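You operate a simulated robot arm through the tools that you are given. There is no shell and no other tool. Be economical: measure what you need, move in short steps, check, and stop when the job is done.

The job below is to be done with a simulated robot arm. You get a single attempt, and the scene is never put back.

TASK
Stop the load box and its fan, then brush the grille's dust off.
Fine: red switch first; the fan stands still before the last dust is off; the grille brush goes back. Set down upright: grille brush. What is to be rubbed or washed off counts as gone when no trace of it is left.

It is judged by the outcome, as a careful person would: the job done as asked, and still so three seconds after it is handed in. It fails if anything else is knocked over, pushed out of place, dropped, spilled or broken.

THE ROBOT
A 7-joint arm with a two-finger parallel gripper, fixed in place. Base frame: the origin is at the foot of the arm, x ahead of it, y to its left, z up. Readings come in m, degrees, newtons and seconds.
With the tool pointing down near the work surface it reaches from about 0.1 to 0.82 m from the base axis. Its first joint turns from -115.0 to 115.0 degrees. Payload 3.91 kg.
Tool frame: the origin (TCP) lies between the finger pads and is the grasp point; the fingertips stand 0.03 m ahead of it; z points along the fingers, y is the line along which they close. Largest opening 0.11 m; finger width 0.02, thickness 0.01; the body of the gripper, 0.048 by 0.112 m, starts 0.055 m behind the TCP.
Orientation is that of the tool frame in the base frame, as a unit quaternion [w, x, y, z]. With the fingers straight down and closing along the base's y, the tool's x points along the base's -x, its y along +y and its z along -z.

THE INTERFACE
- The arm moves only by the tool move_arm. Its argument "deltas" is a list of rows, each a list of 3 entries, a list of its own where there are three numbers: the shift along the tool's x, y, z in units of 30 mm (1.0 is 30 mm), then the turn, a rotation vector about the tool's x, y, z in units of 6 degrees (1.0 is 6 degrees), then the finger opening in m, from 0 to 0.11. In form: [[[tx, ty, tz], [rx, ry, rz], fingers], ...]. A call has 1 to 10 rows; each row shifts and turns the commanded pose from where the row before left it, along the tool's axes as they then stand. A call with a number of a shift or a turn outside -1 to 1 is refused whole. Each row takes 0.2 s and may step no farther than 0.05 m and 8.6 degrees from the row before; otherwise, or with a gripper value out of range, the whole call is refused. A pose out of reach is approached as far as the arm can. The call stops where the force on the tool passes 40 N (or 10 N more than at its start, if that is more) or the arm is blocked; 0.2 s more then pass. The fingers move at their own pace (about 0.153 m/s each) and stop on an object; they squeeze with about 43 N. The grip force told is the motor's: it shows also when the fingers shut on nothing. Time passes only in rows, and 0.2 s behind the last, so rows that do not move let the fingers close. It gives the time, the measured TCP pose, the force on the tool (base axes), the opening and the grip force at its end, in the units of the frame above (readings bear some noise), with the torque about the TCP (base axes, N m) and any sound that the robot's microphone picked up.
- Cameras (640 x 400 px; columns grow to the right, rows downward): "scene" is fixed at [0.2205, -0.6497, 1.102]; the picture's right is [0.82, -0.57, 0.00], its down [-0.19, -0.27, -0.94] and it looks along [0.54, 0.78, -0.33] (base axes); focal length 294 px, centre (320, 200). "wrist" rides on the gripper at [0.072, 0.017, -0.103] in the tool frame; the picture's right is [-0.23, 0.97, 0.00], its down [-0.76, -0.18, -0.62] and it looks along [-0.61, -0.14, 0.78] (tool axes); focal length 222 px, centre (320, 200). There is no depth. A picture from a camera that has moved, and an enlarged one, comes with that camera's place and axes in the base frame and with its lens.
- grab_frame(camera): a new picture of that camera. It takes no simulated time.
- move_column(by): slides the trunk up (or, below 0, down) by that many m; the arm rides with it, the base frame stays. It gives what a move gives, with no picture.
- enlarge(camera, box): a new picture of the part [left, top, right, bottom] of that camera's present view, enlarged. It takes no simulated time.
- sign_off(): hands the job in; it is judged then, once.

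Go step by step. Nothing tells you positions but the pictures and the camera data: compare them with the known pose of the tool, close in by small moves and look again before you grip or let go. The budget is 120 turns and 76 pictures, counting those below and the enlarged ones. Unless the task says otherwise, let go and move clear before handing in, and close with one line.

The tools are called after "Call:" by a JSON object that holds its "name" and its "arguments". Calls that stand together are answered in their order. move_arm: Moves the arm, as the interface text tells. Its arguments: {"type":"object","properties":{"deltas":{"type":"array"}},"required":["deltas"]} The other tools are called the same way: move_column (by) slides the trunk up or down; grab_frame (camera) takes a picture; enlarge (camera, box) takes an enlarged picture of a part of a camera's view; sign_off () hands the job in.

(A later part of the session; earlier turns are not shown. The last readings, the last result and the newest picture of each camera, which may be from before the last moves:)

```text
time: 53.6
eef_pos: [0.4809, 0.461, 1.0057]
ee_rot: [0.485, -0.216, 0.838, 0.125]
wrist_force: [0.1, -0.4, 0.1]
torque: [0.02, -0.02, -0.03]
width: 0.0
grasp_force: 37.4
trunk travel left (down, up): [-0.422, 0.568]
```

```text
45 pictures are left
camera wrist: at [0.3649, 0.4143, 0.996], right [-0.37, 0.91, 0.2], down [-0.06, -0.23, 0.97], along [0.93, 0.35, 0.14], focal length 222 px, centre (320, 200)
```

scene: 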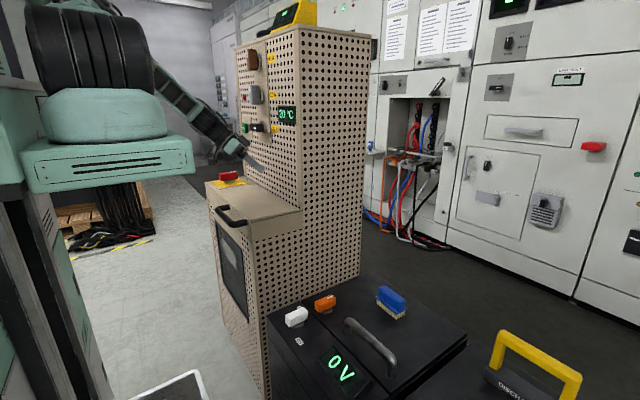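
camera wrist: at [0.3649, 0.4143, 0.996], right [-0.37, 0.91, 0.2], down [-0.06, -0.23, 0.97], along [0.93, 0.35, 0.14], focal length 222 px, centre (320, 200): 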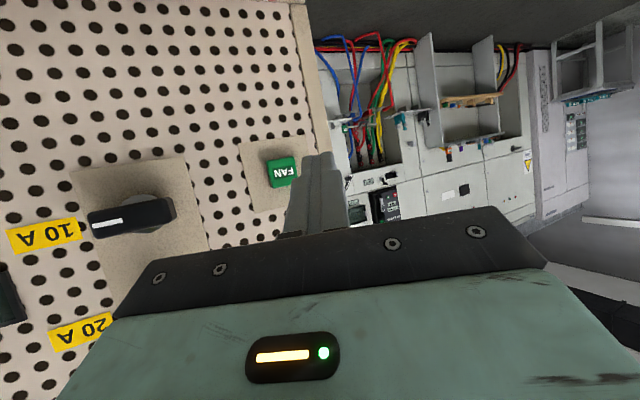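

Perfectly lined up: the button is at about (0.645, 0.478, 0.992) and the tip is at y 0.474, z 0.991. I advance in +x to just short of it.

Call:
{"name": "move_arm", "arguments": {"deltas": [[[-0.42, -0.475, 0.745], [0, 0, 0], 0.0], [[-0.42, -0.475, 0.745], [0, 0, 0], 0.0], [[-0.42, -0.475, 0.745], [0, 0, 0], 0.0], [[-0.42, -0.475, 0.745], [0, 0, 0], 0.0]]}}

Call:
{"name": "grab_frame", "arguments": {"camera": "wrist"}}

```text
time: 54.6
eef_pos: [0.5981, 0.4613, 1.0049]
ee_rot: [0.486, -0.218, 0.837, 0.125]
wrist_force: [-0.6, -0.2, -0.2]
torque: [-0.04, -0.01, -0.01]
width: 0.0
grasp_force: 37.9
trunk travel left (down, up): [-0.422, 0.568]
```

```text
44 pictures are left
camera wrist: at [0.4818, 0.4142, 0.9953], right [-0.37, 0.91, 0.2], down [-0.06, -0.23, 0.97], along [0.93, 0.35, 0.14], focal length 222 px, centre (320, 200)
```

wrist: 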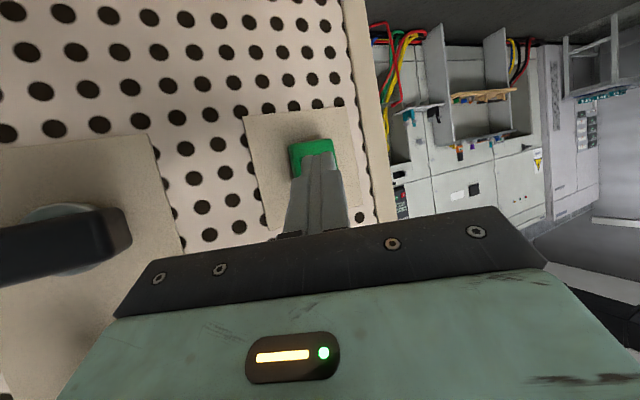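

The tip is just in front of the button. I press with small steps.

Call:
{"name": "move_arm", "arguments": {"deltas": [[[-0.06, -0.065, 0.1], [0, 0, 0], 0.0], [[-0.06, -0.065, 0.1], [0, 0, 0], 0.0], [[-0.06, -0.065, 0.1], [0, 0, 0], 0.0], [[-0.06, -0.065, 0.1], [0, 0, 0], 0.0], [[-0.06, -0.065, 0.1], [0, 0, 0], 0.0]]}}

```text
time: 55.8
eef_pos: [0.6174, 0.462, 1.0053]
ee_rot: [0.484, -0.218, 0.838, 0.127]
wrist_force: [-13.3, -4.0, -0.7]
torque: [-0.05, 0.15, -0.02]
width: 0.0
grasp_force: 37.8
trunk travel left (down, up): [-0.422, 0.568]
heard: click
```

A click was heard. I back off in -x and check.

Call:
{"name": "move_arm", "arguments": {"deltas": [[[0.2, 0.23, -0.36], [0, 0, 0], 0.0], [[0.42, 0.475, -0.745], [0, 0, 0], 0.0], [[0.42, 0.475, -0.745], [0, 0, 0], 0.0], [[0.42, 0.475, -0.745], [0, 0, 0], 0.0], [[0.42, 0.475, -0.745], [0, 0, 0], 0.03]]}}

Call:
{"name": "grab_frame", "arguments": {"camera": "wrist"}}

Call:
{"name": "enlarge", "arguments": {"camera": "scene", "box": [190, 170, 310, 330]}}

```text
time: 57.0
eef_pos: [0.4862, 0.4606, 1.0072]
ee_rot: [0.486, -0.216, 0.838, 0.124]
wrist_force: [-0.7, -0.8, 0.3]
torque: [0.01, 0.01, -0.01]
width: 0.0301
grasp_force: 0.0
trunk travel left (down, up): [-0.422, 0.568]
```

```text
43 pictures are left
camera wrist: at [0.37, 0.414, 0.9957], right [-0.37, 0.91, 0.2], down [-0.06, -0.23, 0.97], along [0.93, 0.35, 0.14], focal length 222 px, centre (320, 200)
```

wrist: 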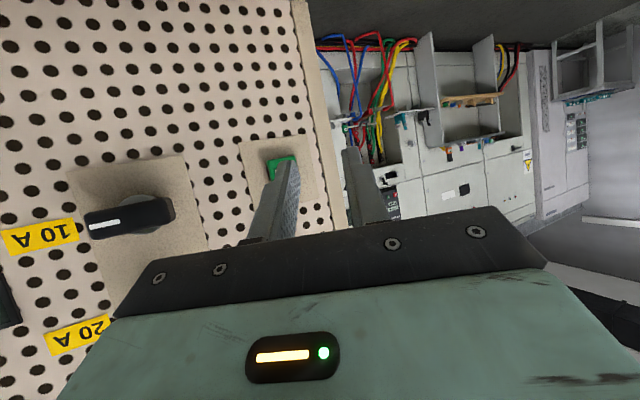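

```text
2.50 times, centred on (250, 250) of scene
camera zoom: at [0.2205, -0.6497, 1.102], right [0.82, -0.57, 0.0], down [-0.19, -0.27, -0.94], along [0.54, 0.78, -0.33], focal length 735 px, centre (495, 75)
```

zoom: 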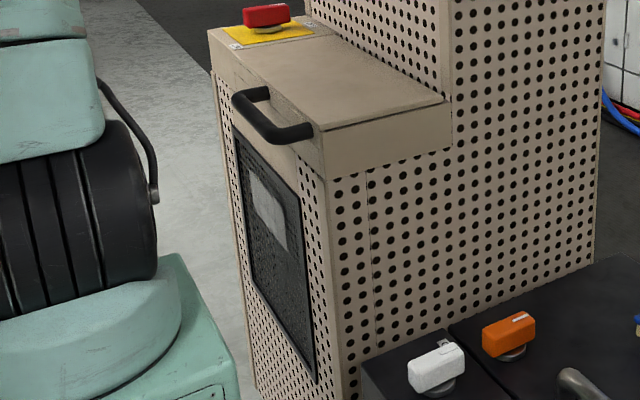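

The click latched and the button now looks sunk in. Next I pull back and lower the trunk to view the grille from the front, since its dusty patch is at about (0.46, 0.215, 0.62).

Call:
{"name": "move_arm", "arguments": {"deltas": [[[0.43, 0.48, -0.75], [0, 0, 0], 0.03], [[0.43, 0.48, -0.75], [0, 0, 0], 0.03], [[0.43, 0.48, -0.75], [0, 0, 0], 0.03], [[0.43, 0.48, -0.75], [0, 0, 0], 0.03]]}}

```text
time: 58.2
eef_pos: [0.4026, 0.4522, 1.0171]
ee_rot: [0.497, -0.188, 0.839, 0.115]
wrist_force: [-1.0, -0.2, -0.1]
torque: [-0.04, -0.02, -0.01]
width: 0.0298
grasp_force: 0.1
trunk travel left (down, up): [-0.422, 0.568]
stopped in row 4: the arm was blocked; the commanded pose is now the measured one
```

Call:
{"name": "move_column", "arguments": {"by": -0.1}}

Call:
{"name": "move_arm", "arguments": {"deltas": [[[-0.87, 0, -0.49], [0, 0, 0], 0.03], [[-0.87, 0, -0.49], [0, 0, 0], 0.03], [[-0.87, 0, -0.49], [0, 0, 0], 0.03], [[0.35, 0.4, -0.6], [0, 0, 0], 0.03], [[0.35, 0.4, -0.6], [0, 0, 0], 0.03]]}}

Call:
{"name": "grab_frame", "arguments": {"camera": "scene"}}

```text
time: 59.6
eef_pos: [0.4018, 0.4545, 0.9143]
ee_rot: [0.497, -0.187, 0.84, 0.112]
wrist_force: [0.3, -0.3, -0.5]
torque: [0.01, 0.01, 0.02]
width: 0.03
grasp_force: 0.0
trunk travel left (down, up): [-0.322, 0.668]
```

```text
time: 60.8
eef_pos: [0.3489, 0.4578, 1.0013]
ee_rot: [0.496, -0.192, 0.839, 0.113]
wrist_force: [-0.8, 0.0, 0.5]
torque: [0.04, 0.03, 0.01]
width: 0.0298
grasp_force: 0.1
trunk travel left (down, up): [-0.322, 0.668]
```

```text
41 pictures are left
```

scene: 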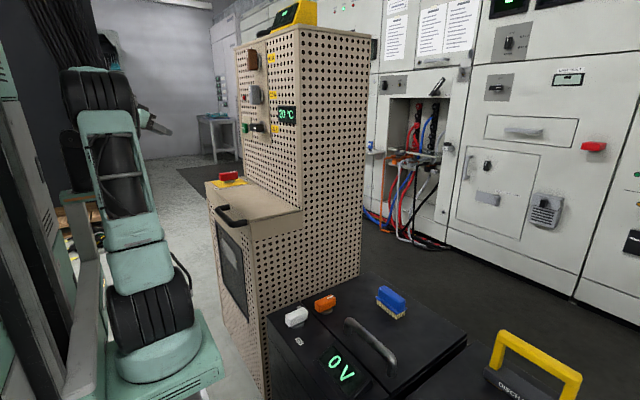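

The arm now has its elbow up with plenty of freedom. I swing the tool heading toward straight ahead, then lower the trunk to look at the grille.

Call:
{"name": "move_arm", "arguments": {"deltas": [[[0, -0.5, 0], [0.87, 0, 0.48], 0.03], [[0, -0.7, 0], [0.87, 0, 0.48], 0.03], [[0, -0.7, 0], [0.87, 0, 0.48], 0.03], [[0, -0.7, 0], [0.87, 0, 0.48], 0.03], [[0, -0.7, 0], [0.87, 0, 0.48], 0.03]]}}

Call:
{"name": "move_column", "arguments": {"by": -0.25}}

Call:
{"name": "grab_frame", "arguments": {"camera": "wrist"}}

```text
time: 62.0
eef_pos: [0.3722, 0.3629, 1.0022]
ee_rot: [0.507, 0.031, 0.861, -0.018]
wrist_force: [-0.2, 1.1, -0.5]
torque: [0.02, -0.03, 0.0]
width: 0.0301
grasp_force: 0.1
trunk travel left (down, up): [-0.322, 0.668]
```

```text
time: 64.5
eef_pos: [0.3713, 0.3622, 0.7519]
ee_rot: [0.506, 0.03, 0.862, -0.018]
wrist_force: [-0.7, 0.0, 0.0]
torque: [0.02, -0.04, -0.03]
width: 0.03
grasp_force: 0.0
trunk travel left (down, up): [-0.072, 0.918]
```

```text
40 pictures are left
camera wrist: at [0.2494, 0.387, 0.7397], right [0.18, 0.96, 0.2], down [-0.19, -0.16, 0.97], along [0.97, -0.21, 0.15], focal length 222 px, centre (320, 200)
```

wrist: 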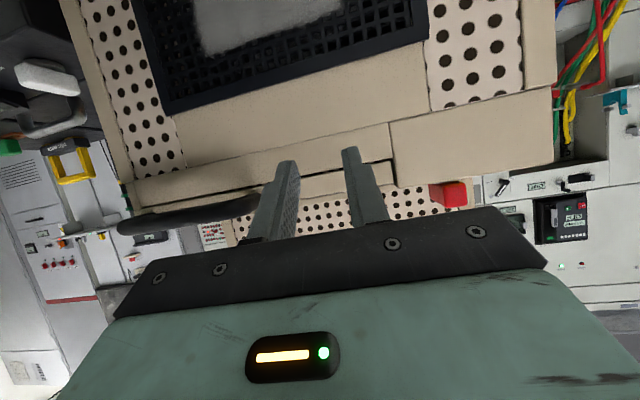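

Call:
{"name": "move_column", "arguments": {"by": -0.07}}

Call:
{"name": "grab_frame", "arguments": {"camera": "wrist"}}

```text
time: 65.6
eef_pos: [0.3717, 0.3625, 0.6815]
ee_rot: [0.507, 0.03, 0.861, -0.018]
wrist_force: [1.1, 0.5, 0.5]
torque: [0.01, 0.0, -0.02]
width: 0.03
grasp_force: 0.0
trunk travel left (down, up): [-0.002, 0.988]
```

```text
39 pictures are left
camera wrist: at [0.2494, 0.387, 0.6697], right [0.18, 0.96, 0.2], down [-0.19, -0.16, 0.97], along [0.97, -0.21, 0.15], focal length 222 px, centre (320, 200)
```

wrist: 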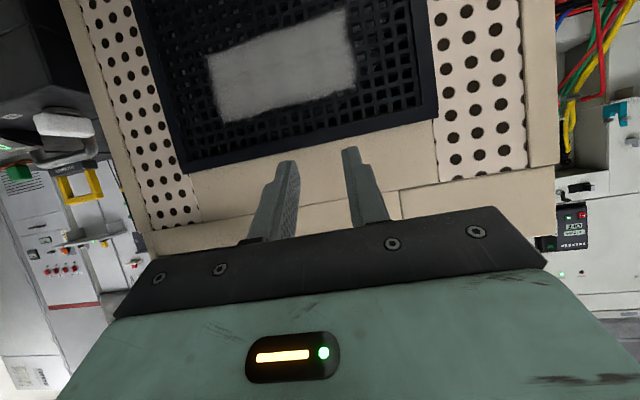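

The dust patch lies on the plane x≈0.49, y 0.243–0.393, z 0.53–0.60. I test how far the tool can pitch toward horizontal here, since that decides how to grasp the brush.

Call:
{"name": "move_arm", "arguments": {"deltas": [[[0, 0, -0.5], [0, -1, 0], 0.03], [[0, 0, 0], [0, -1, 0], 0.03], [[0, 0, 0], [0, -1, 0], 0.03]]}}

```text
time: 66.4
eef_pos: [0.3615, 0.3607, 0.703]
ee_rot: [0.636, 0.043, 0.771, -0.01]
wrist_force: [0.2, -0.3, 0.5]
torque: [0.02, 0.0, -0.02]
width: 0.0297
grasp_force: 0.0
trunk travel left (down, up): [-0.002, 0.988]
```

Call:
{"name": "move_arm", "arguments": {"deltas": [[[0.98, 0, 0.15], [0, -0.5, 0], 0.03], [[0.98, 0, 0.15], [0, -0.5, 0], 0.03], [[0.98, 0, 0.1], [0, -0.5, 0], 0.03], [[0.98, 0, 0.1], [0, 0, 0], 0.03]]}}

```text
time: 67.3
eef_pos: [0.3528, 0.3627, 0.702]
ee_rot: [0.669, 0.124, 0.728, 0.087]
wrist_force: [0.2, 0.6, -0.2]
torque: [0.03, 0.0, -0.02]
width: 0.0298
grasp_force: 0.0
trunk travel left (down, up): [-0.002, 0.988]
stopped in row 4: the arm was blocked; the commanded pose is now the measured one
```

At this height the pitch can exceed 60°, but lower down it blocks near horizontal. I reorient to 50° pitch and test descending to the dust height, keeping clear of the grille.

Call:
{"name": "move_arm", "arguments": {"deltas": [[[0, 0, 0], [0.073, 0.83, -0.414], 0.03], [[0, 0, 0], [0.073, 0.83, -0.414], 0.03], [[0, 0, 0], [0.073, 0.83, -0.414], 0.03], [[0, 0, 0], [0.073, 0.83, -0.414], 0.03], [[0, 0, 0], [0.073, 0.83, -0.414], 0.03], [[0, 0, 0], [0.073, 0.83, -0.414], 0.03], [[0, 0, 0], [0.073, 0.83, -0.414], 0.03]]}}

Call:
{"name": "move_arm", "arguments": {"deltas": [[[0.77, 0, 0.64], [0, 0, 0], 0.03], [[0.77, 0, 0.64], [0, 0, 0], 0.03], [[0.77, 0, 0.64], [0, 0, 0], 0.03], [[0.77, 0, 0.64], [0, 0, 0], 0.03], [[0, -0.5, 0], [0, 0, 0], 0.03]]}}

```text
time: 68.9
eef_pos: [0.3532, 0.3636, 0.6869]
ee_rot: [0.422, -0.008, 0.907, -0.018]
wrist_force: [-0.2, 0.5, 0.5]
torque: [0.0, 0.04, 0.01]
width: 0.03
grasp_force: 0.0
trunk travel left (down, up): [-0.002, 0.988]
```

```text
time: 70.1
eef_pos: [0.3745, 0.3462, 0.579]
ee_rot: [0.424, 0.022, 0.905, -0.011]
wrist_force: [-0.5, -0.1, -0.2]
torque: [-0.02, -0.04, 0.01]
width: 0.03
grasp_force: 0.1
trunk travel left (down, up): [-0.002, 0.988]
```

Pitch 50° at dust height works, so I'd like the brush held tilted about 40° toward the tool's x. Next I go find the brush precisely: raise the trunk, level the tool down, and swing to the right.

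Call:
{"name": "move_arm", "arguments": {"deltas": [[[0.5, 0, -0.6], [0, 0, 0], 0.06]]}}

Call:
{"name": "move_column", "arguments": {"by": 0.45}}

Call:
{"name": "move_arm", "arguments": {"deltas": [[[0, 0, 0], [0, 1, 0], 0.06], [[0, 0, 0], [0, 1, 0], 0.06], [[0, 0, 0], [0, 1, 0], 0.06], [[0, 0, 0], [0, 1, 0], 0.06], [[0, 0, 0], [0, 1, 0], 0.06], [[0, 0, 0], [0, 1, 0], 0.06], [[0, 0, 0], [0, 1, 0], 0.06], [[0, 0, 0], [0, 1, 0], 0.06]]}}

```text
time: 70.7
eef_pos: [0.3698, 0.3446, 0.5921]
ee_rot: [0.427, 0.05, 0.903, -0.007]
wrist_force: [0.3, -1.1, -0.5]
torque: [0.0, 0.01, -0.02]
width: 0.0599
grasp_force: 0.1
trunk travel left (down, up): [-0.002, 0.988]
stopped in row 1: the arm was blocked; the commanded pose is now the measured one
```

```text
refused: 0.45 is not a number from -0.4 to 0.4
```

```text
time: 72.5
eef_pos: [0.3671, 0.3442, 0.5864]
ee_rot: [0.023, 0.046, 0.999, 0.007]
wrist_force: [0.5, 0.1, -0.6]
torque: [0.02, -0.01, 0.03]
width: 0.0603
grasp_force: 0.0
trunk travel left (down, up): [-0.002, 0.988]
```

Call:
{"name": "move_arm", "arguments": {"deltas": [[[1, 0, 0], [0, 0, 0], 0.06], [[0.7, 0, 0], [0, 0, 0], 0.06]]}}

Call:
{"name": "move_column", "arguments": {"by": 0.4}}

```text
time: 73.1
eef_pos: [0.3164, 0.3475, 0.5841]
ee_rot: [0.022, 0.045, 0.999, 0.007]
wrist_force: [-0.2, 0.1, -0.2]
torque: [-0.01, -0.01, 0.02]
width: 0.06
grasp_force: 0.1
trunk travel left (down, up): [-0.002, 0.988]
```

```text
time: 76.9
eef_pos: [0.3165, 0.3486, 0.983]
ee_rot: [0.023, 0.045, 0.999, 0.007]
wrist_force: [-0.4, -0.1, -0.5]
torque: [0.01, 0.0, 0.0]
width: 0.0601
grasp_force: 0.0
trunk travel left (down, up): [-0.402, 0.588]
```

Call:
{"name": "move_arm", "arguments": {"deltas": [[[0, -1, 0.3], [0.14, 0.44, -0.86], 0.06], [[0, -1, 0.3], [0, 0, 0], 0.06], [[0, -1, 0.3], [0, 0, 0], 0.06], [[0, -1, 0], [0, 0, 0], 0.06], [[0, -1, 0], [0, 0, 0], 0.06], [[0, -1, 0], [0, 0, 0], 0.06], [[0, -1, 0], [0, 0, 0], 0.06], [[0, -1, 0], [0, 0, 0], 0.06], [[-0.3, -1, 0], [0, 0, 0], 0.06], [[-0.3, -1, 0], [0, 0, 0], 0.06]]}}

Call:
{"name": "move_arm", "arguments": {"deltas": [[[-0.7, -1, 0], [0, 0, 0.5], 0.06], [[-0.7, -1, 0], [0, 0, 0], 0.06], [[-0.7, -1, 0], [0, 0, 0], 0.06], [[-0.7, -1, 0], [0, 0, 0], 0.06], [[-0.7, -1, 0], [0, 0, 0], 0.06], [[-0.7, -1, 0], [0, 0, 0], 0.06], [[-0.7, -1, 0], [0, 0, 0], 0.06], [[-0.7, -1, 0], [0, 0, 0], 0.06]]}}

Call:
{"name": "grab_frame", "arguments": {"camera": "wrist"}}

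```text
time: 77.8
eef_pos: [0.3163, 0.2644, 0.9578]
ee_rot: [-0.002, 0.012, 1.0, 0.007]
wrist_force: [-0.7, 22.0, 2.0]
torque: [-2.69, 0.07, -1.72]
width: 0.0599
grasp_force: 0.1
trunk travel left (down, up): [-0.402, 0.588]
stopped in row 4: the force on the tool passed its limit at 90 N (the readings are from after the stop); the commanded pose is now the measured one
```

```text
time: 78.1
eef_pos: [0.3177, 0.262, 0.9586]
ee_rot: [-0.004, 0.018, 1.0, 0.012]
wrist_force: [-5.3, 31.1, -0.6]
torque: [-3.74, -0.48, -2.38]
width: 0.0596
grasp_force: 0.2
trunk travel left (down, up): [-0.402, 0.588]
stopped in row 1: the force on the tool passed its limit at 69 N (the readings are from after the stop); the commanded pose is now the measured one
```

```text
38 pictures are left
camera wrist: at [0.2474, 0.278, 1.0638], right [0.26, 0.96, 0.02], down [0.76, -0.22, 0.61], along [0.59, -0.15, -0.79], focal length 222 px, centre (320, 200)
```

wrist: 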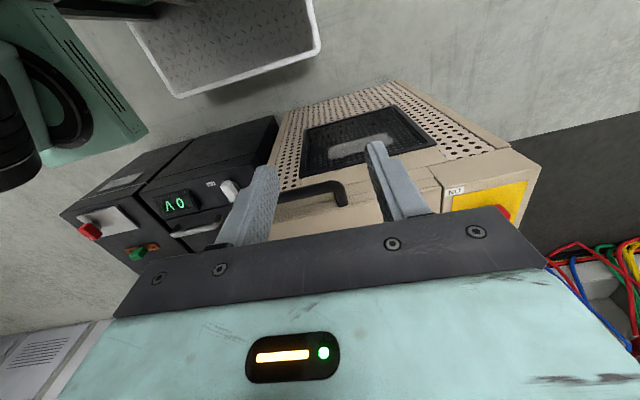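

The tool touched something on its -y side, most likely the robot's own arm. I check the scene view.

Call:
{"name": "grab_frame", "arguments": {"camera": "scene"}}

```text
37 pictures are left
```

scene: 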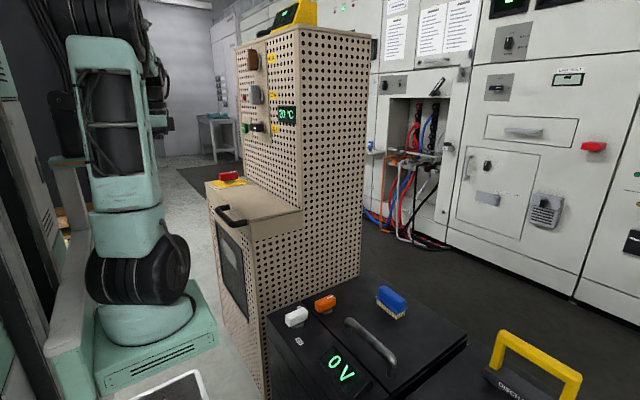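

It brushed its own upper arm. I back off +y, extend in x over the ledge, and then swing right.

Call:
{"name": "move_arm", "arguments": {"deltas": [[[0, 1, 0], [0, 0, 0], 0.06], [[-0.5, 1, 0], [0, 0, 0], 0.06], [[-1, 0, 0], [0, 0, 0], 0.06], [[-1, 0, 0], [0, 0, 0], 0.06], [[-1, 0, 0], [0, 0, 0], 0.06], [[-1, 0, 0], [0, 0, 0], 0.06], [[-1, 0, 0], [0, 0, 0], 0.06], [[-0.8, -0.5, 0], [0, 0, 0], 0.06]]}}

Call:
{"name": "move_arm", "arguments": {"deltas": [[[0, -1, 0], [0, 0, 0], 0.06], [[0, -1, 0], [0, 0, 0], 0.06], [[0, -1, 0], [0, 0, 0], 0.06], [[0, -1, 0], [0, 0, 0], 0.06], [[0, -1, 0], [0, 0, 0], 0.06], [[0, -1, 0], [0, 0, 0], 0.06]]}}

```text
time: 79.9
eef_pos: [0.5082, 0.2983, 0.9584]
ee_rot: [-0.004, 0.017, 1.0, 0.01]
wrist_force: [0.3, -0.1, 0.2]
torque: [0.04, -0.02, 0.02]
width: 0.06
grasp_force: 0.1
trunk travel left (down, up): [-0.402, 0.588]
```

```text
time: 81.3
eef_pos: [0.5016, 0.1182, 0.9535]
ee_rot: [-0.004, 0.017, 1.0, 0.009]
wrist_force: [0.3, 0.5, 0.0]
torque: [0.03, 0.02, -0.03]
width: 0.06
grasp_force: 0.2
trunk travel left (down, up): [-0.402, 0.588]
```

Call:
{"name": "move_arm", "arguments": {"deltas": [[[0, -1, 0], [0, 0, 0], 0.06], [[0, -1, 0], [0, 0, 0], 0.06], [[0, -1, 0], [0, 0, 0], 0.06], [[0, -1, 0], [0, 0, 0], 0.06], [[0, -1, 0], [0, 0, 0], 0.06], [[0, -1, 0], [0, 0, 0], 0.06], [[0, -1, 0], [0, 0, 0], 0.06], [[0, -1, 0], [0, 0, 0], 0.06], [[0, -1, 0], [0, 0, 0], 0.06], [[0, -1, 0], [0, 0, 0], 0.06]]}}

Call:
{"name": "move_arm", "arguments": {"deltas": [[[-1, 0, 0], [0, 0, 0], 0.08], [[-1, 0, 0], [0, 0, 0], 0.08], [[-1, 0, 0], [0, 0, 0], 0.08], [[-1, 0, 0.5], [0, 0, 0], 0.08], [[0, 0, 1], [0, 0, 0], 0.08], [[0, 0, 1], [0, 0, 0], 0.08]]}}

Call:
{"name": "grab_frame", "arguments": {"camera": "wrist"}}

Call:
{"name": "grab_frame", "arguments": {"camera": "scene"}}

```text
time: 83.5
eef_pos: [0.4923, -0.1817, 0.9479]
ee_rot: [-0.003, 0.017, 1.0, 0.009]
wrist_force: [-0.3, -0.6, -0.3]
torque: [0.02, -0.01, -0.02]
width: 0.06
grasp_force: 0.0
trunk travel left (down, up): [-0.402, 0.588]
```

```text
time: 84.9
eef_pos: [0.6112, -0.1849, 0.8726]
ee_rot: [-0.003, 0.018, 1.0, 0.01]
wrist_force: [0.3, 0.5, 0.2]
torque: [0.01, 0.0, -0.02]
width: 0.0799
grasp_force: 0.0
trunk travel left (down, up): [-0.402, 0.588]
```

```text
36 pictures are left
camera wrist: at [0.541, -0.1679, 0.9776], right [0.26, 0.97, 0.02], down [0.76, -0.22, 0.61], along [0.6, -0.15, -0.79], focal length 222 px, centre (320, 200)
```

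wrist: 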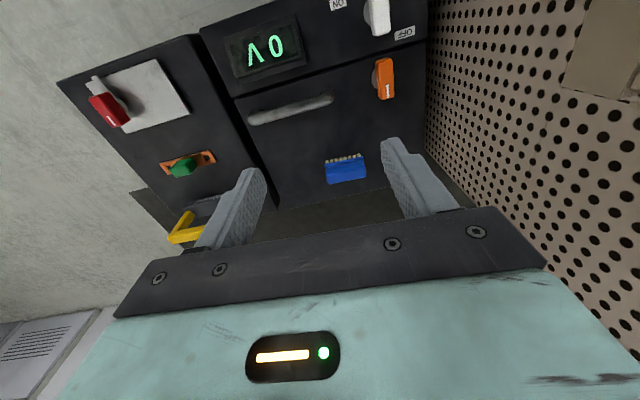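

```text
35 pictures are left
```

scene: 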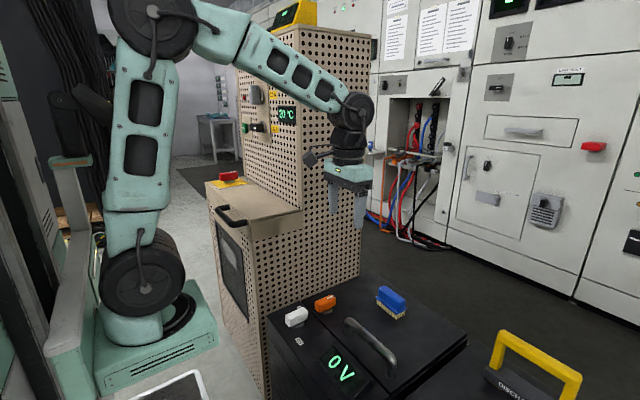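

I now see the whole arm and the brush: its handle is at about (0.808, -0.169, 0.538), long axis along y. Gripping its ends with the tool's x facing +x and pitched about 40° forward gives the right hold for the grille. I turn the tool 180° about its own axis here.

Call:
{"name": "move_arm", "arguments": {"deltas": [[[0, 0, 0], [0, 0, 1], 0.1], [[0, 0, 0], [0, 0, 1], 0.1], [[0, 0, 0], [0, 0, 1], 0.1], [[0, 0, 0], [0, 0, 1], 0.1], [[0, 0, 0], [0, 0, 1], 0.1], [[0, 0, 0], [0, 0, 1], 0.1], [[0, 0, 0], [0, 0, 1], 0.1], [[0, 0, 0], [0, 0, 1], 0.1], [[0, 0, 0], [0, 0, 1], 0.1], [[0, 0, 0], [0, 0, 1], 0.1]]}}

Call:
{"name": "move_arm", "arguments": {"deltas": [[[0, 0, 0], [0, 0, 1], 0.1], [[0, 0, 0], [0, 0, 1], 0.1], [[0, 0, 0], [0, 0, 1], 0.1], [[0, 0, 0], [0, 0, 1], 0.1], [[0, 0, 0], [0, 0, 1], 0.1], [[0, 0, 0], [0, 0, 1], 0.1], [[0, 0, 0], [0, 0, 1], 0.1], [[0, 0, 0], [0, 0, 1], 0.1], [[0, 0, 0], [0, 0, 1], 0.1], [[0, 0, 0], [0, 0, 1], 0.1]]}}

Call:
{"name": "move_arm", "arguments": {"deltas": [[[0, 0, 0], [0, 0, 1], 0.1], [[0, 0, 0], [0, 0, 1], 0.1], [[0, 0, 0], [0, 0, 1], 0.1], [[0, 0, 0], [0, 0, 1], 0.1], [[0, 0, 0], [0, 0, 1], 0.1], [[0, 0, 0], [0, 0, 1], 0.1], [[0, 0, 0], [0, 0, 1], 0.1], [[0, 0, 0], [0, 0, 1], 0.1], [[0, 0, 0], [0, 0, 1], 0.1], [[0, 0, 0], [0, 0, 1], 0.1]]}}

```text
time: 87.1
eef_pos: [0.6107, -0.1837, 0.8725]
ee_rot: [-0.008, 0.515, 0.857, 0.008]
wrist_force: [-0.9, 0.3, -0.6]
torque: [0.0, -0.01, 0.02]
width: 0.1001
grasp_force: 0.0
trunk travel left (down, up): [-0.402, 0.588]
```

```text
time: 89.3
eef_pos: [0.611, -0.1825, 0.8727]
ee_rot: [-0.011, 0.875, 0.484, 0.002]
wrist_force: [-0.7, -1.0, -0.1]
torque: [0.01, 0.03, -0.01]
width: 0.1001
grasp_force: 0.0
trunk travel left (down, up): [-0.402, 0.588]
```

```text
time: 91.5
eef_pos: [0.6113, -0.1837, 0.873]
ee_rot: [-0.01, 1.0, -0.019, -0.003]
wrist_force: [-0.5, 0.9, -0.9]
torque: [-0.01, -0.01, -0.03]
width: 0.1002
grasp_force: 0.2
trunk travel left (down, up): [-0.402, 0.588]
```

That works. Now I pitch 40° forward and look again.

Call:
{"name": "move_arm", "arguments": {"deltas": [[[0, 0, 0], [0, 0.95, -0.05], 0.11], [[0, 0, 0], [0, 0.95, -0.05], 0.11], [[0, 0, 0], [0, 0.95, -0.05], 0.11], [[0, 0, 0], [0, 0.95, -0.05], 0.11], [[0, 0, 0], [0, 0.95, -0.05], 0.11], [[0, 0, 0], [0, 0.95, -0.05], 0.11], [[0, 0, 0], [0, 0.95, -0.05], 0.11]]}}

```text
time: 93.1
eef_pos: [0.6103, -0.1834, 0.8721]
ee_rot: [-0.002, 0.941, -0.001, 0.338]
wrist_force: [-0.7, 0.1, -1.1]
torque: [0.01, 0.01, -0.01]
width: 0.1101
grasp_force: 0.0
trunk travel left (down, up): [-0.402, 0.588]
```

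Call:
{"name": "move_column", "arguments": {"by": -0.2}}

Call:
{"name": "move_arm", "arguments": {"deltas": [[[0.77, -0.12, 0.64], [0, 0, 0], 0.11], [[0.77, -0.12, 0.64], [0, 0, 0], 0.11], [[0.77, -0.12, 0.64], [0, 0, 0], 0.11], [[0.77, -0.12, 0.64], [0, 0, 0], 0.11]]}}

Call:
{"name": "grab_frame", "arguments": {"camera": "wrist"}}

Call:
{"name": "enlarge", "arguments": {"camera": "scene", "box": [300, 210, 460, 330]}}

```text
time: 95.2
eef_pos: [0.6117, -0.1834, 0.672]
ee_rot: [-0.003, 0.941, -0.002, 0.338]
wrist_force: [0.3, -0.2, 0.2]
torque: [0.01, -0.02, 0.0]
width: 0.1099
grasp_force: 0.1
trunk travel left (down, up): [-0.202, 0.788]
```

```text
time: 96.2
eef_pos: [0.7314, -0.1687, 0.672]
ee_rot: [-0.004, 0.942, -0.001, 0.337]
wrist_force: [0.8, -0.4, 0.6]
torque: [0.02, 0.01, 0.01]
width: 0.1101
grasp_force: 0.2
trunk travel left (down, up): [-0.202, 0.788]
```

```text
34 pictures are left
camera wrist: at [0.7229, -0.1879, 0.7991], right [-0.18, -0.97, -0.15], down [-0.98, 0.18, 0.0], along [0.03, 0.15, -0.99], focal length 222 px, centre (320, 200)
```

wrist: 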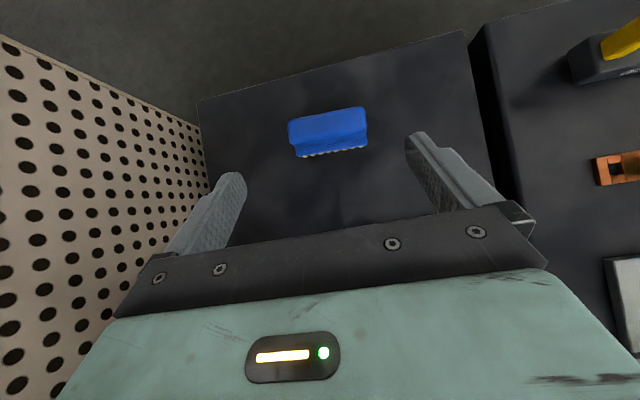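

```text
3.33 times, centred on (380, 270) of scene
camera zoom: at [0.2205, -0.6497, 1.102], right [0.82, -0.57, 0.0], down [-0.19, -0.27, -0.94], along [0.54, 0.78, -0.33], focal length 980 px, centre (120, -33)
```

zoom: 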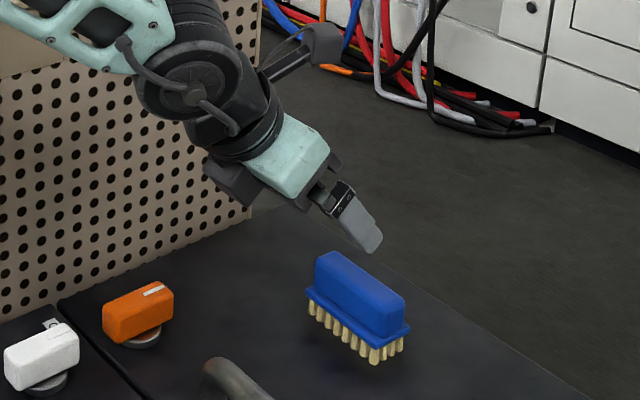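

The brush axis is along y and its length about 9 cm, so it fits the 11 cm opening. I approach along the tool axis, stopping partway to check.

Call:
{"name": "move_arm", "arguments": {"deltas": [[[-0.83, 0.07, 0], [0, 0, 0], 0.11], [[0, 0, 1], [0, 0, 0], 0.11], [[0, 0, 1], [0, 0, 0], 0.11], [[0, 0, 1], [0, 0, 0], 0.11]]}}

Call:
{"name": "grab_frame", "arguments": {"camera": "wrist"}}

Call:
{"name": "enlarge", "arguments": {"camera": "scene", "box": [340, 250, 440, 330]}}

```text
time: 97.2
eef_pos: [0.7681, -0.1714, 0.5865]
ee_rot: [-0.003, 0.941, -0.001, 0.338]
wrist_force: [-0.5, -0.5, 0.8]
torque: [-0.02, 0.0, 0.01]
width: 0.1099
grasp_force: 0.0
trunk travel left (down, up): [-0.202, 0.788]
```

```text
32 pictures are left
camera wrist: at [0.7599, -0.1897, 0.7143], right [-0.18, -0.97, -0.15], down [-0.98, 0.18, 0.0], along [0.03, 0.15, -0.99], focal length 222 px, centre (320, 200)
```

wrist: 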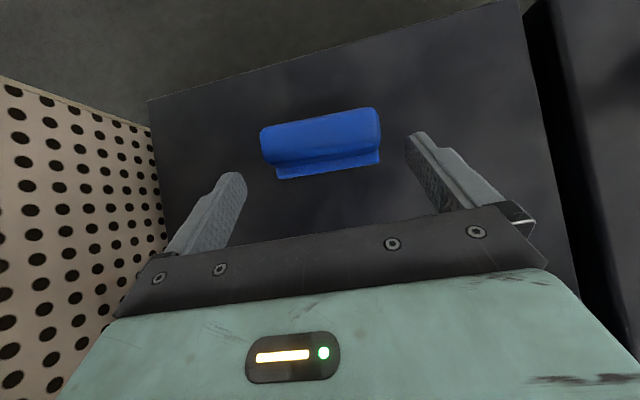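

```text
5.00 times, centred on (390, 290) of scene
camera zoom: at [0.2205, -0.6497, 1.102], right [0.82, -0.57, 0.0], down [-0.19, -0.27, -0.94], along [0.54, 0.78, -0.33], focal length 1471 px, centre (-30, -250)
```

zoom: 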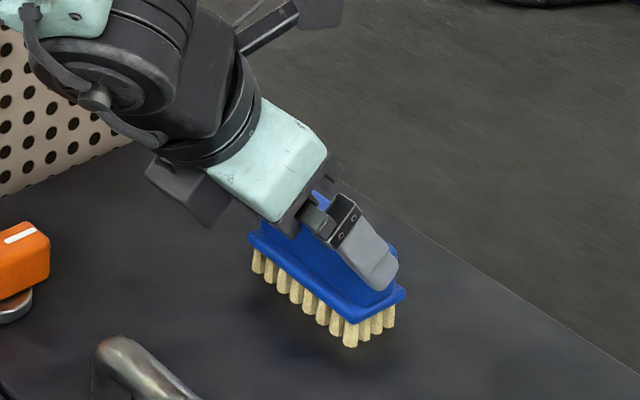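

Centered. I advance the final 5 cm along the tool axis and close gently on the ends.

Call:
{"name": "move_arm", "arguments": {"deltas": [[[0, 0.09, 0.9], [0, 0, 0], 0.11], [[0.05, 0, 0.9], [0, 0, 0], 0.11]]}}

Call:
{"name": "enlarge", "arguments": {"camera": "scene", "box": [340, 250, 440, 330]}}

Call:
{"name": "grab_frame", "arguments": {"camera": "wrist"}}

```text
time: 97.8
eef_pos: [0.805, -0.1732, 0.5456]
ee_rot: [-0.003, 0.941, -0.002, 0.338]
wrist_force: [0.3, -0.3, 0.8]
torque: [0.01, 0.01, -0.01]
width: 0.11
grasp_force: 0.0
trunk travel left (down, up): [-0.202, 0.788]
```

```text
5.00 times, centred on (390, 290) of scene
camera zoom: at [0.2205, -0.6497, 1.102], right [0.82, -0.57, 0.0], down [-0.19, -0.27, -0.94], along [0.54, 0.78, -0.33], focal length 1471 px, centre (-30, -250)
```

zoom: 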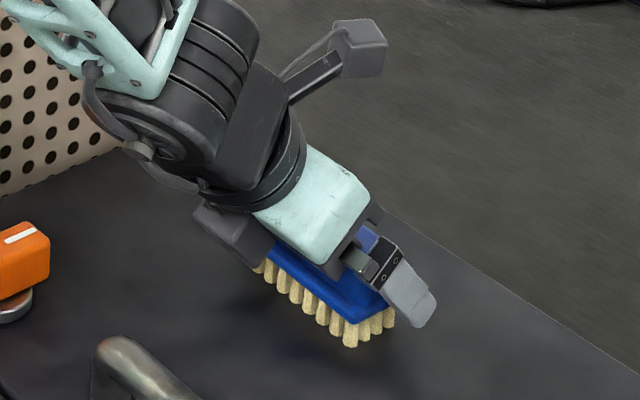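

```text
29 pictures are left
camera wrist: at [0.7957, -0.1916, 0.6733], right [-0.18, -0.97, -0.15], down [-0.98, 0.18, 0.0], along [0.03, 0.15, -0.99], focal length 222 px, centre (320, 200)
```

wrist: 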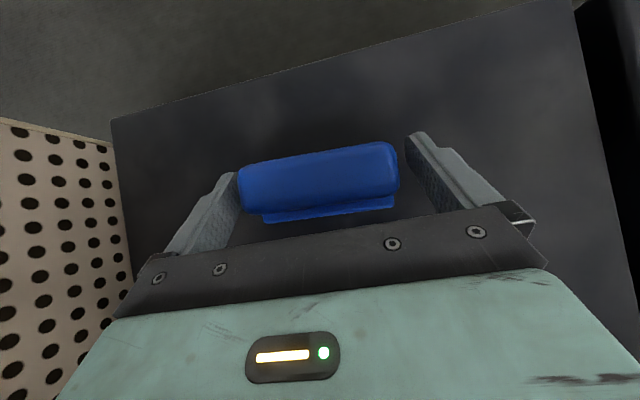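

Call:
{"name": "move_arm", "arguments": {"deltas": [[[0, -0.12, 0], [0, 0, 0], 0.1], [[0, 0, 0], [0, 0, 0], 0.07], [[0, 0, 0], [0, 0, 0], 0.07], [[0, 0, 0], [0, 0, 0], 0.07]]}}

Call:
{"name": "enlarge", "arguments": {"camera": "scene", "box": [340, 250, 440, 330]}}

```text
time: 98.8
eef_pos: [0.8041, -0.1693, 0.5471]
ee_rot: [-0.003, 0.941, -0.001, 0.337]
wrist_force: [-0.3, 0.8, 1.0]
torque: [-0.05, -0.01, -0.03]
width: 0.0894
grasp_force: 42.9
trunk travel left (down, up): [-0.202, 0.788]
```

```text
5.00 times, centred on (390, 290) of scene
camera zoom: at [0.2205, -0.6497, 1.102], right [0.82, -0.57, 0.0], down [-0.19, -0.27, -0.94], along [0.54, 0.78, -0.33], focal length 1471 px, centre (-30, -250)
```

zoom: 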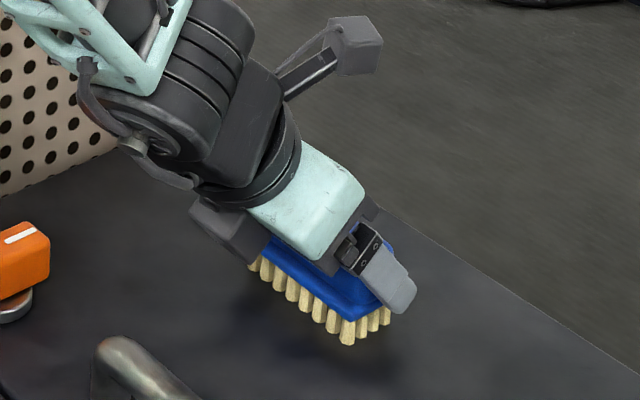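

The brush is gripped at 89 mm, its base plate length. I lift straight up with the column and check the hold.

Call:
{"name": "move_column", "arguments": {"by": 0.05}}

Call:
{"name": "move_column", "arguments": {"by": 0.35}}

Call:
{"name": "grab_frame", "arguments": {"camera": "wrist"}}

Call:
{"name": "grab_frame", "arguments": {"camera": "scene"}}

```text
time: 99.8
eef_pos: [0.8032, -0.1682, 0.5962]
ee_rot: [-0.004, 0.941, -0.001, 0.338]
wrist_force: [0.1, -0.1, -0.3]
torque: [-0.01, 0.01, 0.02]
width: 0.0896
grasp_force: 43.1
trunk travel left (down, up): [-0.252, 0.738]
```

```text
time: 103.2
eef_pos: [0.8052, -0.1684, 0.9455]
ee_rot: [-0.003, 0.941, -0.002, 0.338]
wrist_force: [-0.5, -0.4, -1.4]
torque: [-0.02, 0.02, 0.01]
width: 0.0895
grasp_force: 42.9
trunk travel left (down, up): [-0.602, 0.388]
```

```text
27 pictures are left
camera wrist: at [0.7958, -0.188, 1.0734], right [-0.18, -0.97, -0.15], down [-0.98, 0.18, 0.0], along [0.03, 0.15, -0.99], focal length 222 px, centre (320, 200)
```

wrist: 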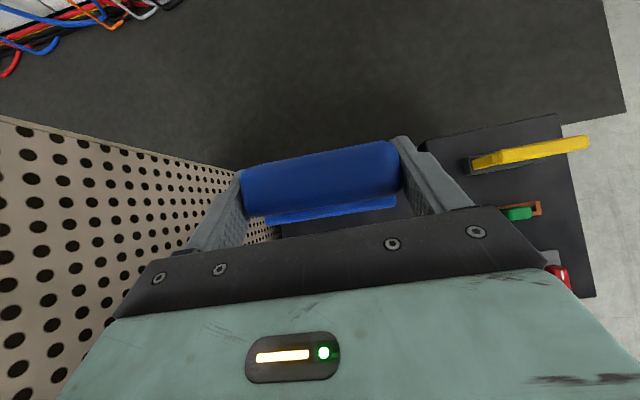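

```text
26 pictures are left
```

scene: 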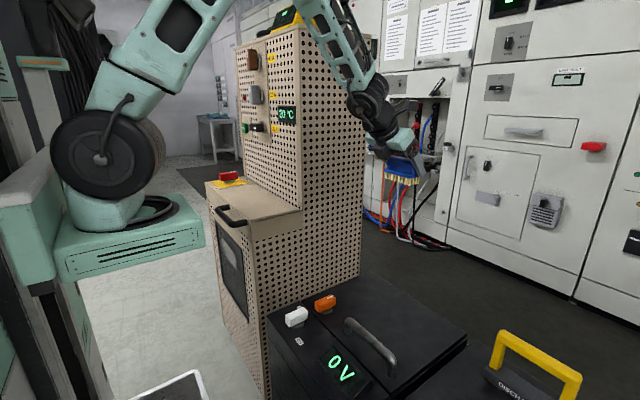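

The brush is held firmly. I retract in -x, unpitching the tool as I go.

Call:
{"name": "move_arm", "arguments": {"deltas": [[[-0.77, 0, -0.64], [0, 0, 0], 0.07], [[-0.77, 0, -0.64], [0, 0, 0], 0.07], [[-0.77, 0.2, -0.64], [0, 0, 0], 0.07], [[-0.77, 0.2, -0.64], [0, -0.95, 0], 0.07], [[-0.8, 0.2, -0.55], [0, -0.95, 0], 0.07], [[-0.85, 0, -0.45], [0, -0.95, 0], 0.07], [[-0.9, 0, -0.35], [0, -0.95, 0], 0.07], [[-0.95, 0, -0.25], [0, -0.95, 0], 0.07], [[-1, 0, -0.15], [0, -0.95, 0], 0.07], [[-1, 0, 0], [0, -0.95, 0], 0.07]]}}

```text
time: 105.4
eef_pos: [0.5076, -0.1852, 0.9415]
ee_rot: [-0.003, 1.0, -0.001, -0.004]
wrist_force: [-0.1, 0.7, -1.2]
torque: [0.01, 0.06, 0.01]
width: 0.0895
grasp_force: 43.0
trunk travel left (down, up): [-0.602, 0.388]
```

Now I turn the tool back 180° about its axis.

Call:
{"name": "move_arm", "arguments": {"deltas": [[[0, 0, 0], [0, 0, -1], 0.07], [[0, 0, 0], [0, 0, -1], 0.07], [[0, 0, 0], [0, 0, -1], 0.07], [[0, 0, 0], [0, 0, -1], 0.07], [[0, 0, 0], [0, 0, -1], 0.07], [[0, 0, 0], [0, 0, -1], 0.07], [[0, 0, 0], [0, 0, -1], 0.07], [[0, 0, 0], [0, 0, -1], 0.07], [[0, 0, 0], [0, 0, -1], 0.07], [[0, 0, 0], [0, 0, -1], 0.07]]}}

Call:
{"name": "move_arm", "arguments": {"deltas": [[[0, 0, 0], [0, 0, -1], 0.07], [[0, 0, 0], [0, 0, -1], 0.07], [[0, 0, 0], [0, 0, -1], 0.07], [[0, 0, 0], [0, 0, -1], 0.07], [[0, 0, 0], [0, 0, -1], 0.07], [[0, 0, 0], [0, 0, -1], 0.07], [[0, 0, 0], [0, 0, -1], 0.07], [[0, 0, 0], [0, 0, -1], 0.07], [[0, 0, 0], [0, 0, -1], 0.07], [[0, 0, 0], [0, 0, -1], 0.07]]}}

Call:
{"name": "move_arm", "arguments": {"deltas": [[[0, 0, 0], [0, 0, -1], 0.07], [[0, 0, 0], [0, 0, -1], 0.07], [[0, 0, 0], [0, 0, -1], 0.07], [[0, 0, 0], [0, 0, -1], 0.07], [[0, 0, 0], [0, 0, -1], 0.07], [[0, 0, 0], [0, 0, -1], 0.07], [[0, 0, 0], [0, 0, -1], 0.07], [[0, 0, 0], [0, 0, -1], 0.07], [[0, 0, 0], [0, 0, -1], 0.07], [[0, 0, 0], [0, 0, -1], 0.07]]}}

```text
time: 107.6
eef_pos: [0.5075, -0.1873, 0.9402]
ee_rot: [-0.004, 0.866, 0.5, -0.002]
wrist_force: [-0.2, 0.4, -0.7]
torque: [0.0, -0.02, 0.02]
width: 0.0895
grasp_force: 43.1
trunk travel left (down, up): [-0.602, 0.388]
```

```text
time: 109.8
eef_pos: [0.5073, -0.1862, 0.9409]
ee_rot: [-0.006, 0.5, 0.866, 0.001]
wrist_force: [-0.4, -0.6, -1.0]
torque: [0.02, -0.04, 0.0]
width: 0.0893
grasp_force: 43.2
trunk travel left (down, up): [-0.602, 0.388]
```

```text
time: 112.0
eef_pos: [0.5075, -0.1877, 0.9416]
ee_rot: [-0.003, -0.001, 1.0, 0.004]
wrist_force: [-0.2, -0.4, -1.1]
torque: [-0.01, 0.01, 0.01]
width: 0.0895
grasp_force: 43.3
trunk travel left (down, up): [-0.602, 0.388]
```

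Back at the nominal heading with the brush. I swing over the ledge to the left.

Call:
{"name": "move_arm", "arguments": {"deltas": [[[0.2, 1, 0], [0, 0, 0], 0.07], [[0.2, 1, 0], [0, 0, 0], 0.07], [[0, 1, 0], [0, 0, 0], 0.07], [[0, 1, 0], [0, 0, 0], 0.07], [[0, 1, 0], [0, 0, 0], 0.07], [[0, 1, 0], [0, 0, 0], 0.07], [[0, 1, 0], [0, 0, 0], 0.07], [[0, 1, 0], [0, 0, 0], 0.07], [[0, 1, 0], [0, 0, 0], 0.07], [[0, 1, 0], [0, 0, 0], 0.07]]}}

Call:
{"name": "move_arm", "arguments": {"deltas": [[[0, 1, 0], [0, 0, 0], 0.07], [[0, 1, 0], [0, 0, 0], 0.07], [[0, 1, 0], [0, 0, 0], 0.07], [[0, 1, 0], [0, 0, 0], 0.07], [[0, 1, 0], [0, 0, 0], 0.07], [[0, 1, 0], [0, 0, 0], 0.07], [[0, 1, 0], [0, 0, 0], 0.07], [[0, 1, -0.5], [0, 0, 0], 0.07], [[0, 0, -1], [0, 0, 0], 0.07], [[0, 0, -1], [0, 0, 0], 0.07]]}}

Call:
{"name": "move_column", "arguments": {"by": -0.1}}

```text
time: 114.2
eef_pos: [0.4958, 0.1147, 0.9431]
ee_rot: [-0.004, 0.0, 1.0, 0.004]
wrist_force: [-0.6, -0.4, -0.5]
torque: [0.01, 0.03, -0.03]
width: 0.0896
grasp_force: 43.3
trunk travel left (down, up): [-0.602, 0.388]
```

```text
time: 116.4
eef_pos: [0.4955, 0.3522, 1.0198]
ee_rot: [-0.004, 0.001, 1.0, 0.003]
wrist_force: [0.1, 0.7, -1.0]
torque: [-0.03, 0.01, -0.02]
width: 0.0895
grasp_force: 42.9
trunk travel left (down, up): [-0.602, 0.388]
```

```text
time: 117.7
eef_pos: [0.495, 0.353, 0.9207]
ee_rot: [-0.003, 0.0, 1.0, 0.004]
wrist_force: [0.6, -0.9, -1.0]
torque: [0.0, 0.0, 0.01]
width: 0.0896
grasp_force: 43.0
trunk travel left (down, up): [-0.502, 0.488]
```

Call:
{"name": "move_arm", "arguments": {"deltas": [[[0.3, 0, -1], [0, -1, 0], 0.07], [[0.3, 0, -1], [0, -1, 0], 0.07], [[0.1, 0, -1], [0, -1, 0], 0.07]]}}

Call:
{"name": "move_column", "arguments": {"by": -0.1}}

Call:
{"name": "move_arm", "arguments": {"deltas": [[[-0.3, 0, -0.95], [0, -1, 0], 0.07], [[-0.4, 0, -0.9], [0, -1, 0], 0.07], [[-0.5, 0, -0.85], [0, -1, 0], 0.07]]}}

Call:
{"name": "move_column", "arguments": {"by": -0.1}}

```text
time: 118.5
eef_pos: [0.4662, 0.3515, 1.0072]
ee_rot: [0.153, 0.001, 0.988, 0.003]
wrist_force: [-0.1, 0.1, -0.7]
torque: [0.01, 0.04, 0.02]
width: 0.0895
grasp_force: 42.8
trunk travel left (down, up): [-0.502, 0.488]
```

```text
time: 119.8
eef_pos: [0.4656, 0.3528, 0.9062]
ee_rot: [0.153, 0.001, 0.988, 0.003]
wrist_force: [0.3, 0.2, -1.1]
torque: [0.01, 0.01, 0.0]
width: 0.0896
grasp_force: 43.1
trunk travel left (down, up): [-0.402, 0.588]
```

```text
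time: 120.6
eef_pos: [0.4662, 0.3511, 0.9962]
ee_rot: [0.307, 0.001, 0.952, 0.004]
wrist_force: [-1.2, -0.3, -0.7]
torque: [0.01, 0.02, 0.0]
width: 0.0894
grasp_force: 43.1
trunk travel left (down, up): [-0.402, 0.588]
```

```text
time: 122.0
eef_pos: [0.4668, 0.3523, 0.8978]
ee_rot: [0.306, 0.002, 0.952, 0.003]
wrist_force: [0.6, 0.1, -1.4]
torque: [0.02, 0.01, 0.0]
width: 0.0894
grasp_force: 42.8
trunk travel left (down, up): [-0.302, 0.688]
```

Call:
{"name": "move_arm", "arguments": {"deltas": [[[0.81, 0.2, -0.59], [0, 0, 0], 0.07], [[0.81, 0.2, -0.59], [0, 0, 0], 0.07], [[0.81, 0.2, -0.59], [0, -0.8, 0], 0.07], [[0.5, 0.2, -0.59], [0, -0.8, 0], 0.07], [[0, 0, 0], [0, -0.8, 0], 0.07]]}}

Call:
{"name": "grab_frame", "arguments": {"camera": "scene"}}

```text
time: 123.2
eef_pos: [0.3549, 0.3757, 0.9046]
ee_rot: [0.422, 0.004, 0.907, 0.003]
wrist_force: [1.0, -0.4, -2.4]
torque: [0.01, 0.02, -0.01]
width: 0.0895
grasp_force: 43.0
trunk travel left (down, up): [-0.302, 0.688]
```

```text
25 pictures are left
```

scene: 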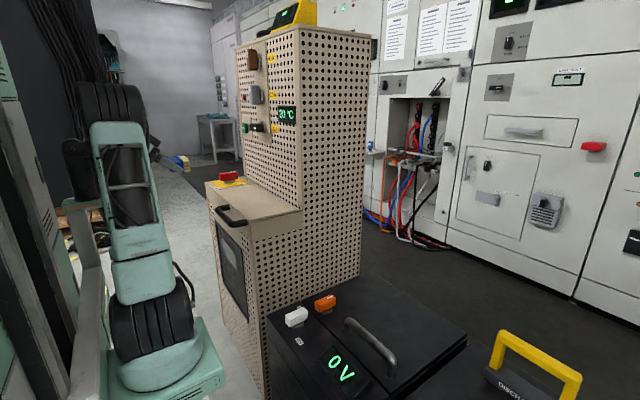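

Pitch is 50° with good tracking. I lower the trunk to bring the brush level with the grille.

Call:
{"name": "move_column", "arguments": {"by": -0.3}}

Call:
{"name": "grab_frame", "arguments": {"camera": "wrist"}}

Call:
{"name": "enlarge", "arguments": {"camera": "scene", "box": [150, 190, 310, 310]}}

```text
time: 126.2
eef_pos: [0.3536, 0.3756, 0.6021]
ee_rot: [0.423, 0.002, 0.906, 0.004]
wrist_force: [0.1, 0.0, -0.8]
torque: [-0.02, 0.03, 0.01]
width: 0.0895
grasp_force: 42.9
trunk travel left (down, up): [-0.002, 0.988]
```

```text
24 pictures are left
camera wrist: at [0.2295, 0.3915, 0.615], right [0.15, 0.97, 0.18], down [0.01, -0.18, 0.98], along [0.99, -0.14, -0.04], focal length 222 px, centre (320, 200)
```

wrist: 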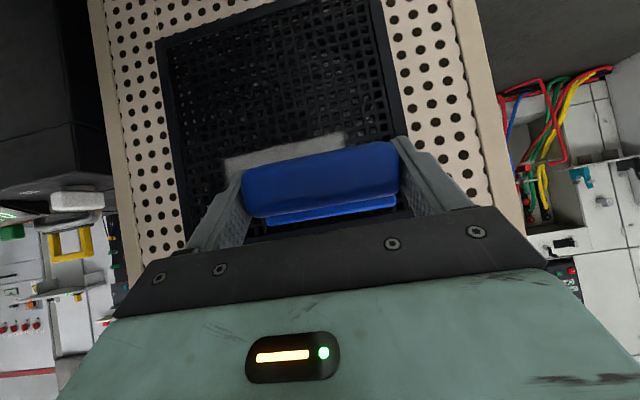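

```text
3.33 times, centred on (230, 250) of scene
camera zoom: at [0.2205, -0.6497, 1.102], right [0.82, -0.57, 0.0], down [-0.19, -0.27, -0.94], along [0.54, 0.78, -0.33], focal length 980 px, centre (620, 33)
```

zoom: 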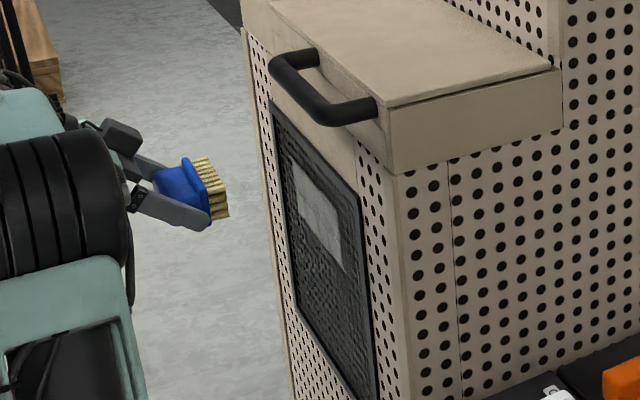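

The bristles face the grille squarely. I come down to mid-dust height and approach, then look for contact with small steps.

Call:
{"name": "move_arm", "arguments": {"deltas": [[[0.42, -0.3, 0.35], [0, 0, 0], 0.07], [[0.42, -0.3, 0.35], [0, 0, 0], 0.07], [[-0.54, 0, 0.64], [0, 0, 0], 0.07], [[-0.54, 0, 0.64], [0, 0, 0], 0.07]]}}

Call:
{"name": "move_arm", "arguments": {"deltas": [[[-0.1, 0, 0.12], [0, 0, 0], 0.07], [[-0.1, 0, 0.12], [0, 0, 0], 0.07], [[-0.1, 0, 0.12], [0, 0, 0], 0.07], [[-0.1, 0, 0.12], [0, 0, 0], 0.07], [[-0.1, 0, 0.12], [0, 0, 0], 0.07]]}}

```text
time: 127.2
eef_pos: [0.4011, 0.3597, 0.567]
ee_rot: [0.423, -0.003, 0.906, 0.002]
wrist_force: [-0.4, 0.1, -1.6]
torque: [0.0, 0.02, -0.01]
width: 0.0894
grasp_force: 42.7
trunk travel left (down, up): [-0.002, 0.988]
```

```text
time: 128.4
eef_pos: [0.4272, 0.3591, 0.5692]
ee_rot: [0.423, 0.002, 0.906, 0.003]
wrist_force: [-0.6, -0.3, -0.9]
torque: [-0.01, 0.03, -0.02]
width: 0.0895
grasp_force: 42.9
trunk travel left (down, up): [-0.002, 0.988]
```

Call:
{"name": "move_arm", "arguments": {"deltas": [[[-0.07, 0, 0.08], [0, 0, 0], 0.07], [[-0.07, 0, 0.08], [0, 0, 0], 0.07], [[-0.07, 0, 0.08], [0, 0, 0], 0.07], [[-0.07, 0, 0.08], [0, 0, 0], 0.07]]}}

Call:
{"name": "enlarge", "arguments": {"camera": "scene", "box": [190, 200, 270, 300]}}

```text
time: 129.4
eef_pos: [0.4405, 0.3573, 0.5688]
ee_rot: [0.423, 0.002, 0.906, 0.003]
wrist_force: [0.3, -1.3, -0.9]
torque: [-0.02, 0.02, 0.0]
width: 0.0895
grasp_force: 43.1
trunk travel left (down, up): [-0.002, 0.988]
```

```text
4.00 times, centred on (230, 250) of scene
camera zoom: at [0.2205, -0.6497, 1.102], right [0.82, -0.57, 0.0], down [-0.19, -0.27, -0.94], along [0.54, 0.78, -0.33], focal length 1176 px, centre (680, 0)
```

zoom: 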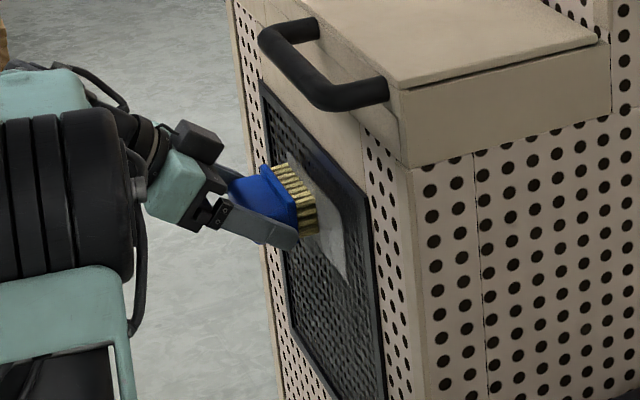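

Call:
{"name": "move_arm", "arguments": {"deltas": [[[-0.07, 0, 0.08], [0, 0, 0], 0.07], [[-0.07, 0, 0.08], [0, 0, 0], 0.07]]}}

Call:
{"name": "move_arm", "arguments": {"deltas": [[[-0.07, 0, 0.08], [0, 0, 0], 0.07], [[-0.07, 0, 0.08], [0, 0, 0], 0.07]]}}

```text
time: 130.0
eef_pos: [0.4415, 0.3578, 0.5697]
ee_rot: [0.421, -0.001, 0.907, 0.005]
wrist_force: [-31.9, -10.3, -1.4]
torque: [0.08, -0.13, -0.43]
width: 0.0896
grasp_force: 42.5
trunk travel left (down, up): [-0.002, 0.988]
```

```text
time: 130.7
eef_pos: [0.4494, 0.359, 0.5702]
ee_rot: [0.421, -0.001, 0.907, 0.005]
wrist_force: [-10.1, -2.7, 1.8]
torque: [-0.06, -0.17, -0.37]
width: 0.0894
grasp_force: 43.1
trunk travel left (down, up): [-0.002, 0.988]
stopped in row 2: the force on the tool passed its limit at 44 N (the readings are from after the stop); the commanded pose is now the measured one
```

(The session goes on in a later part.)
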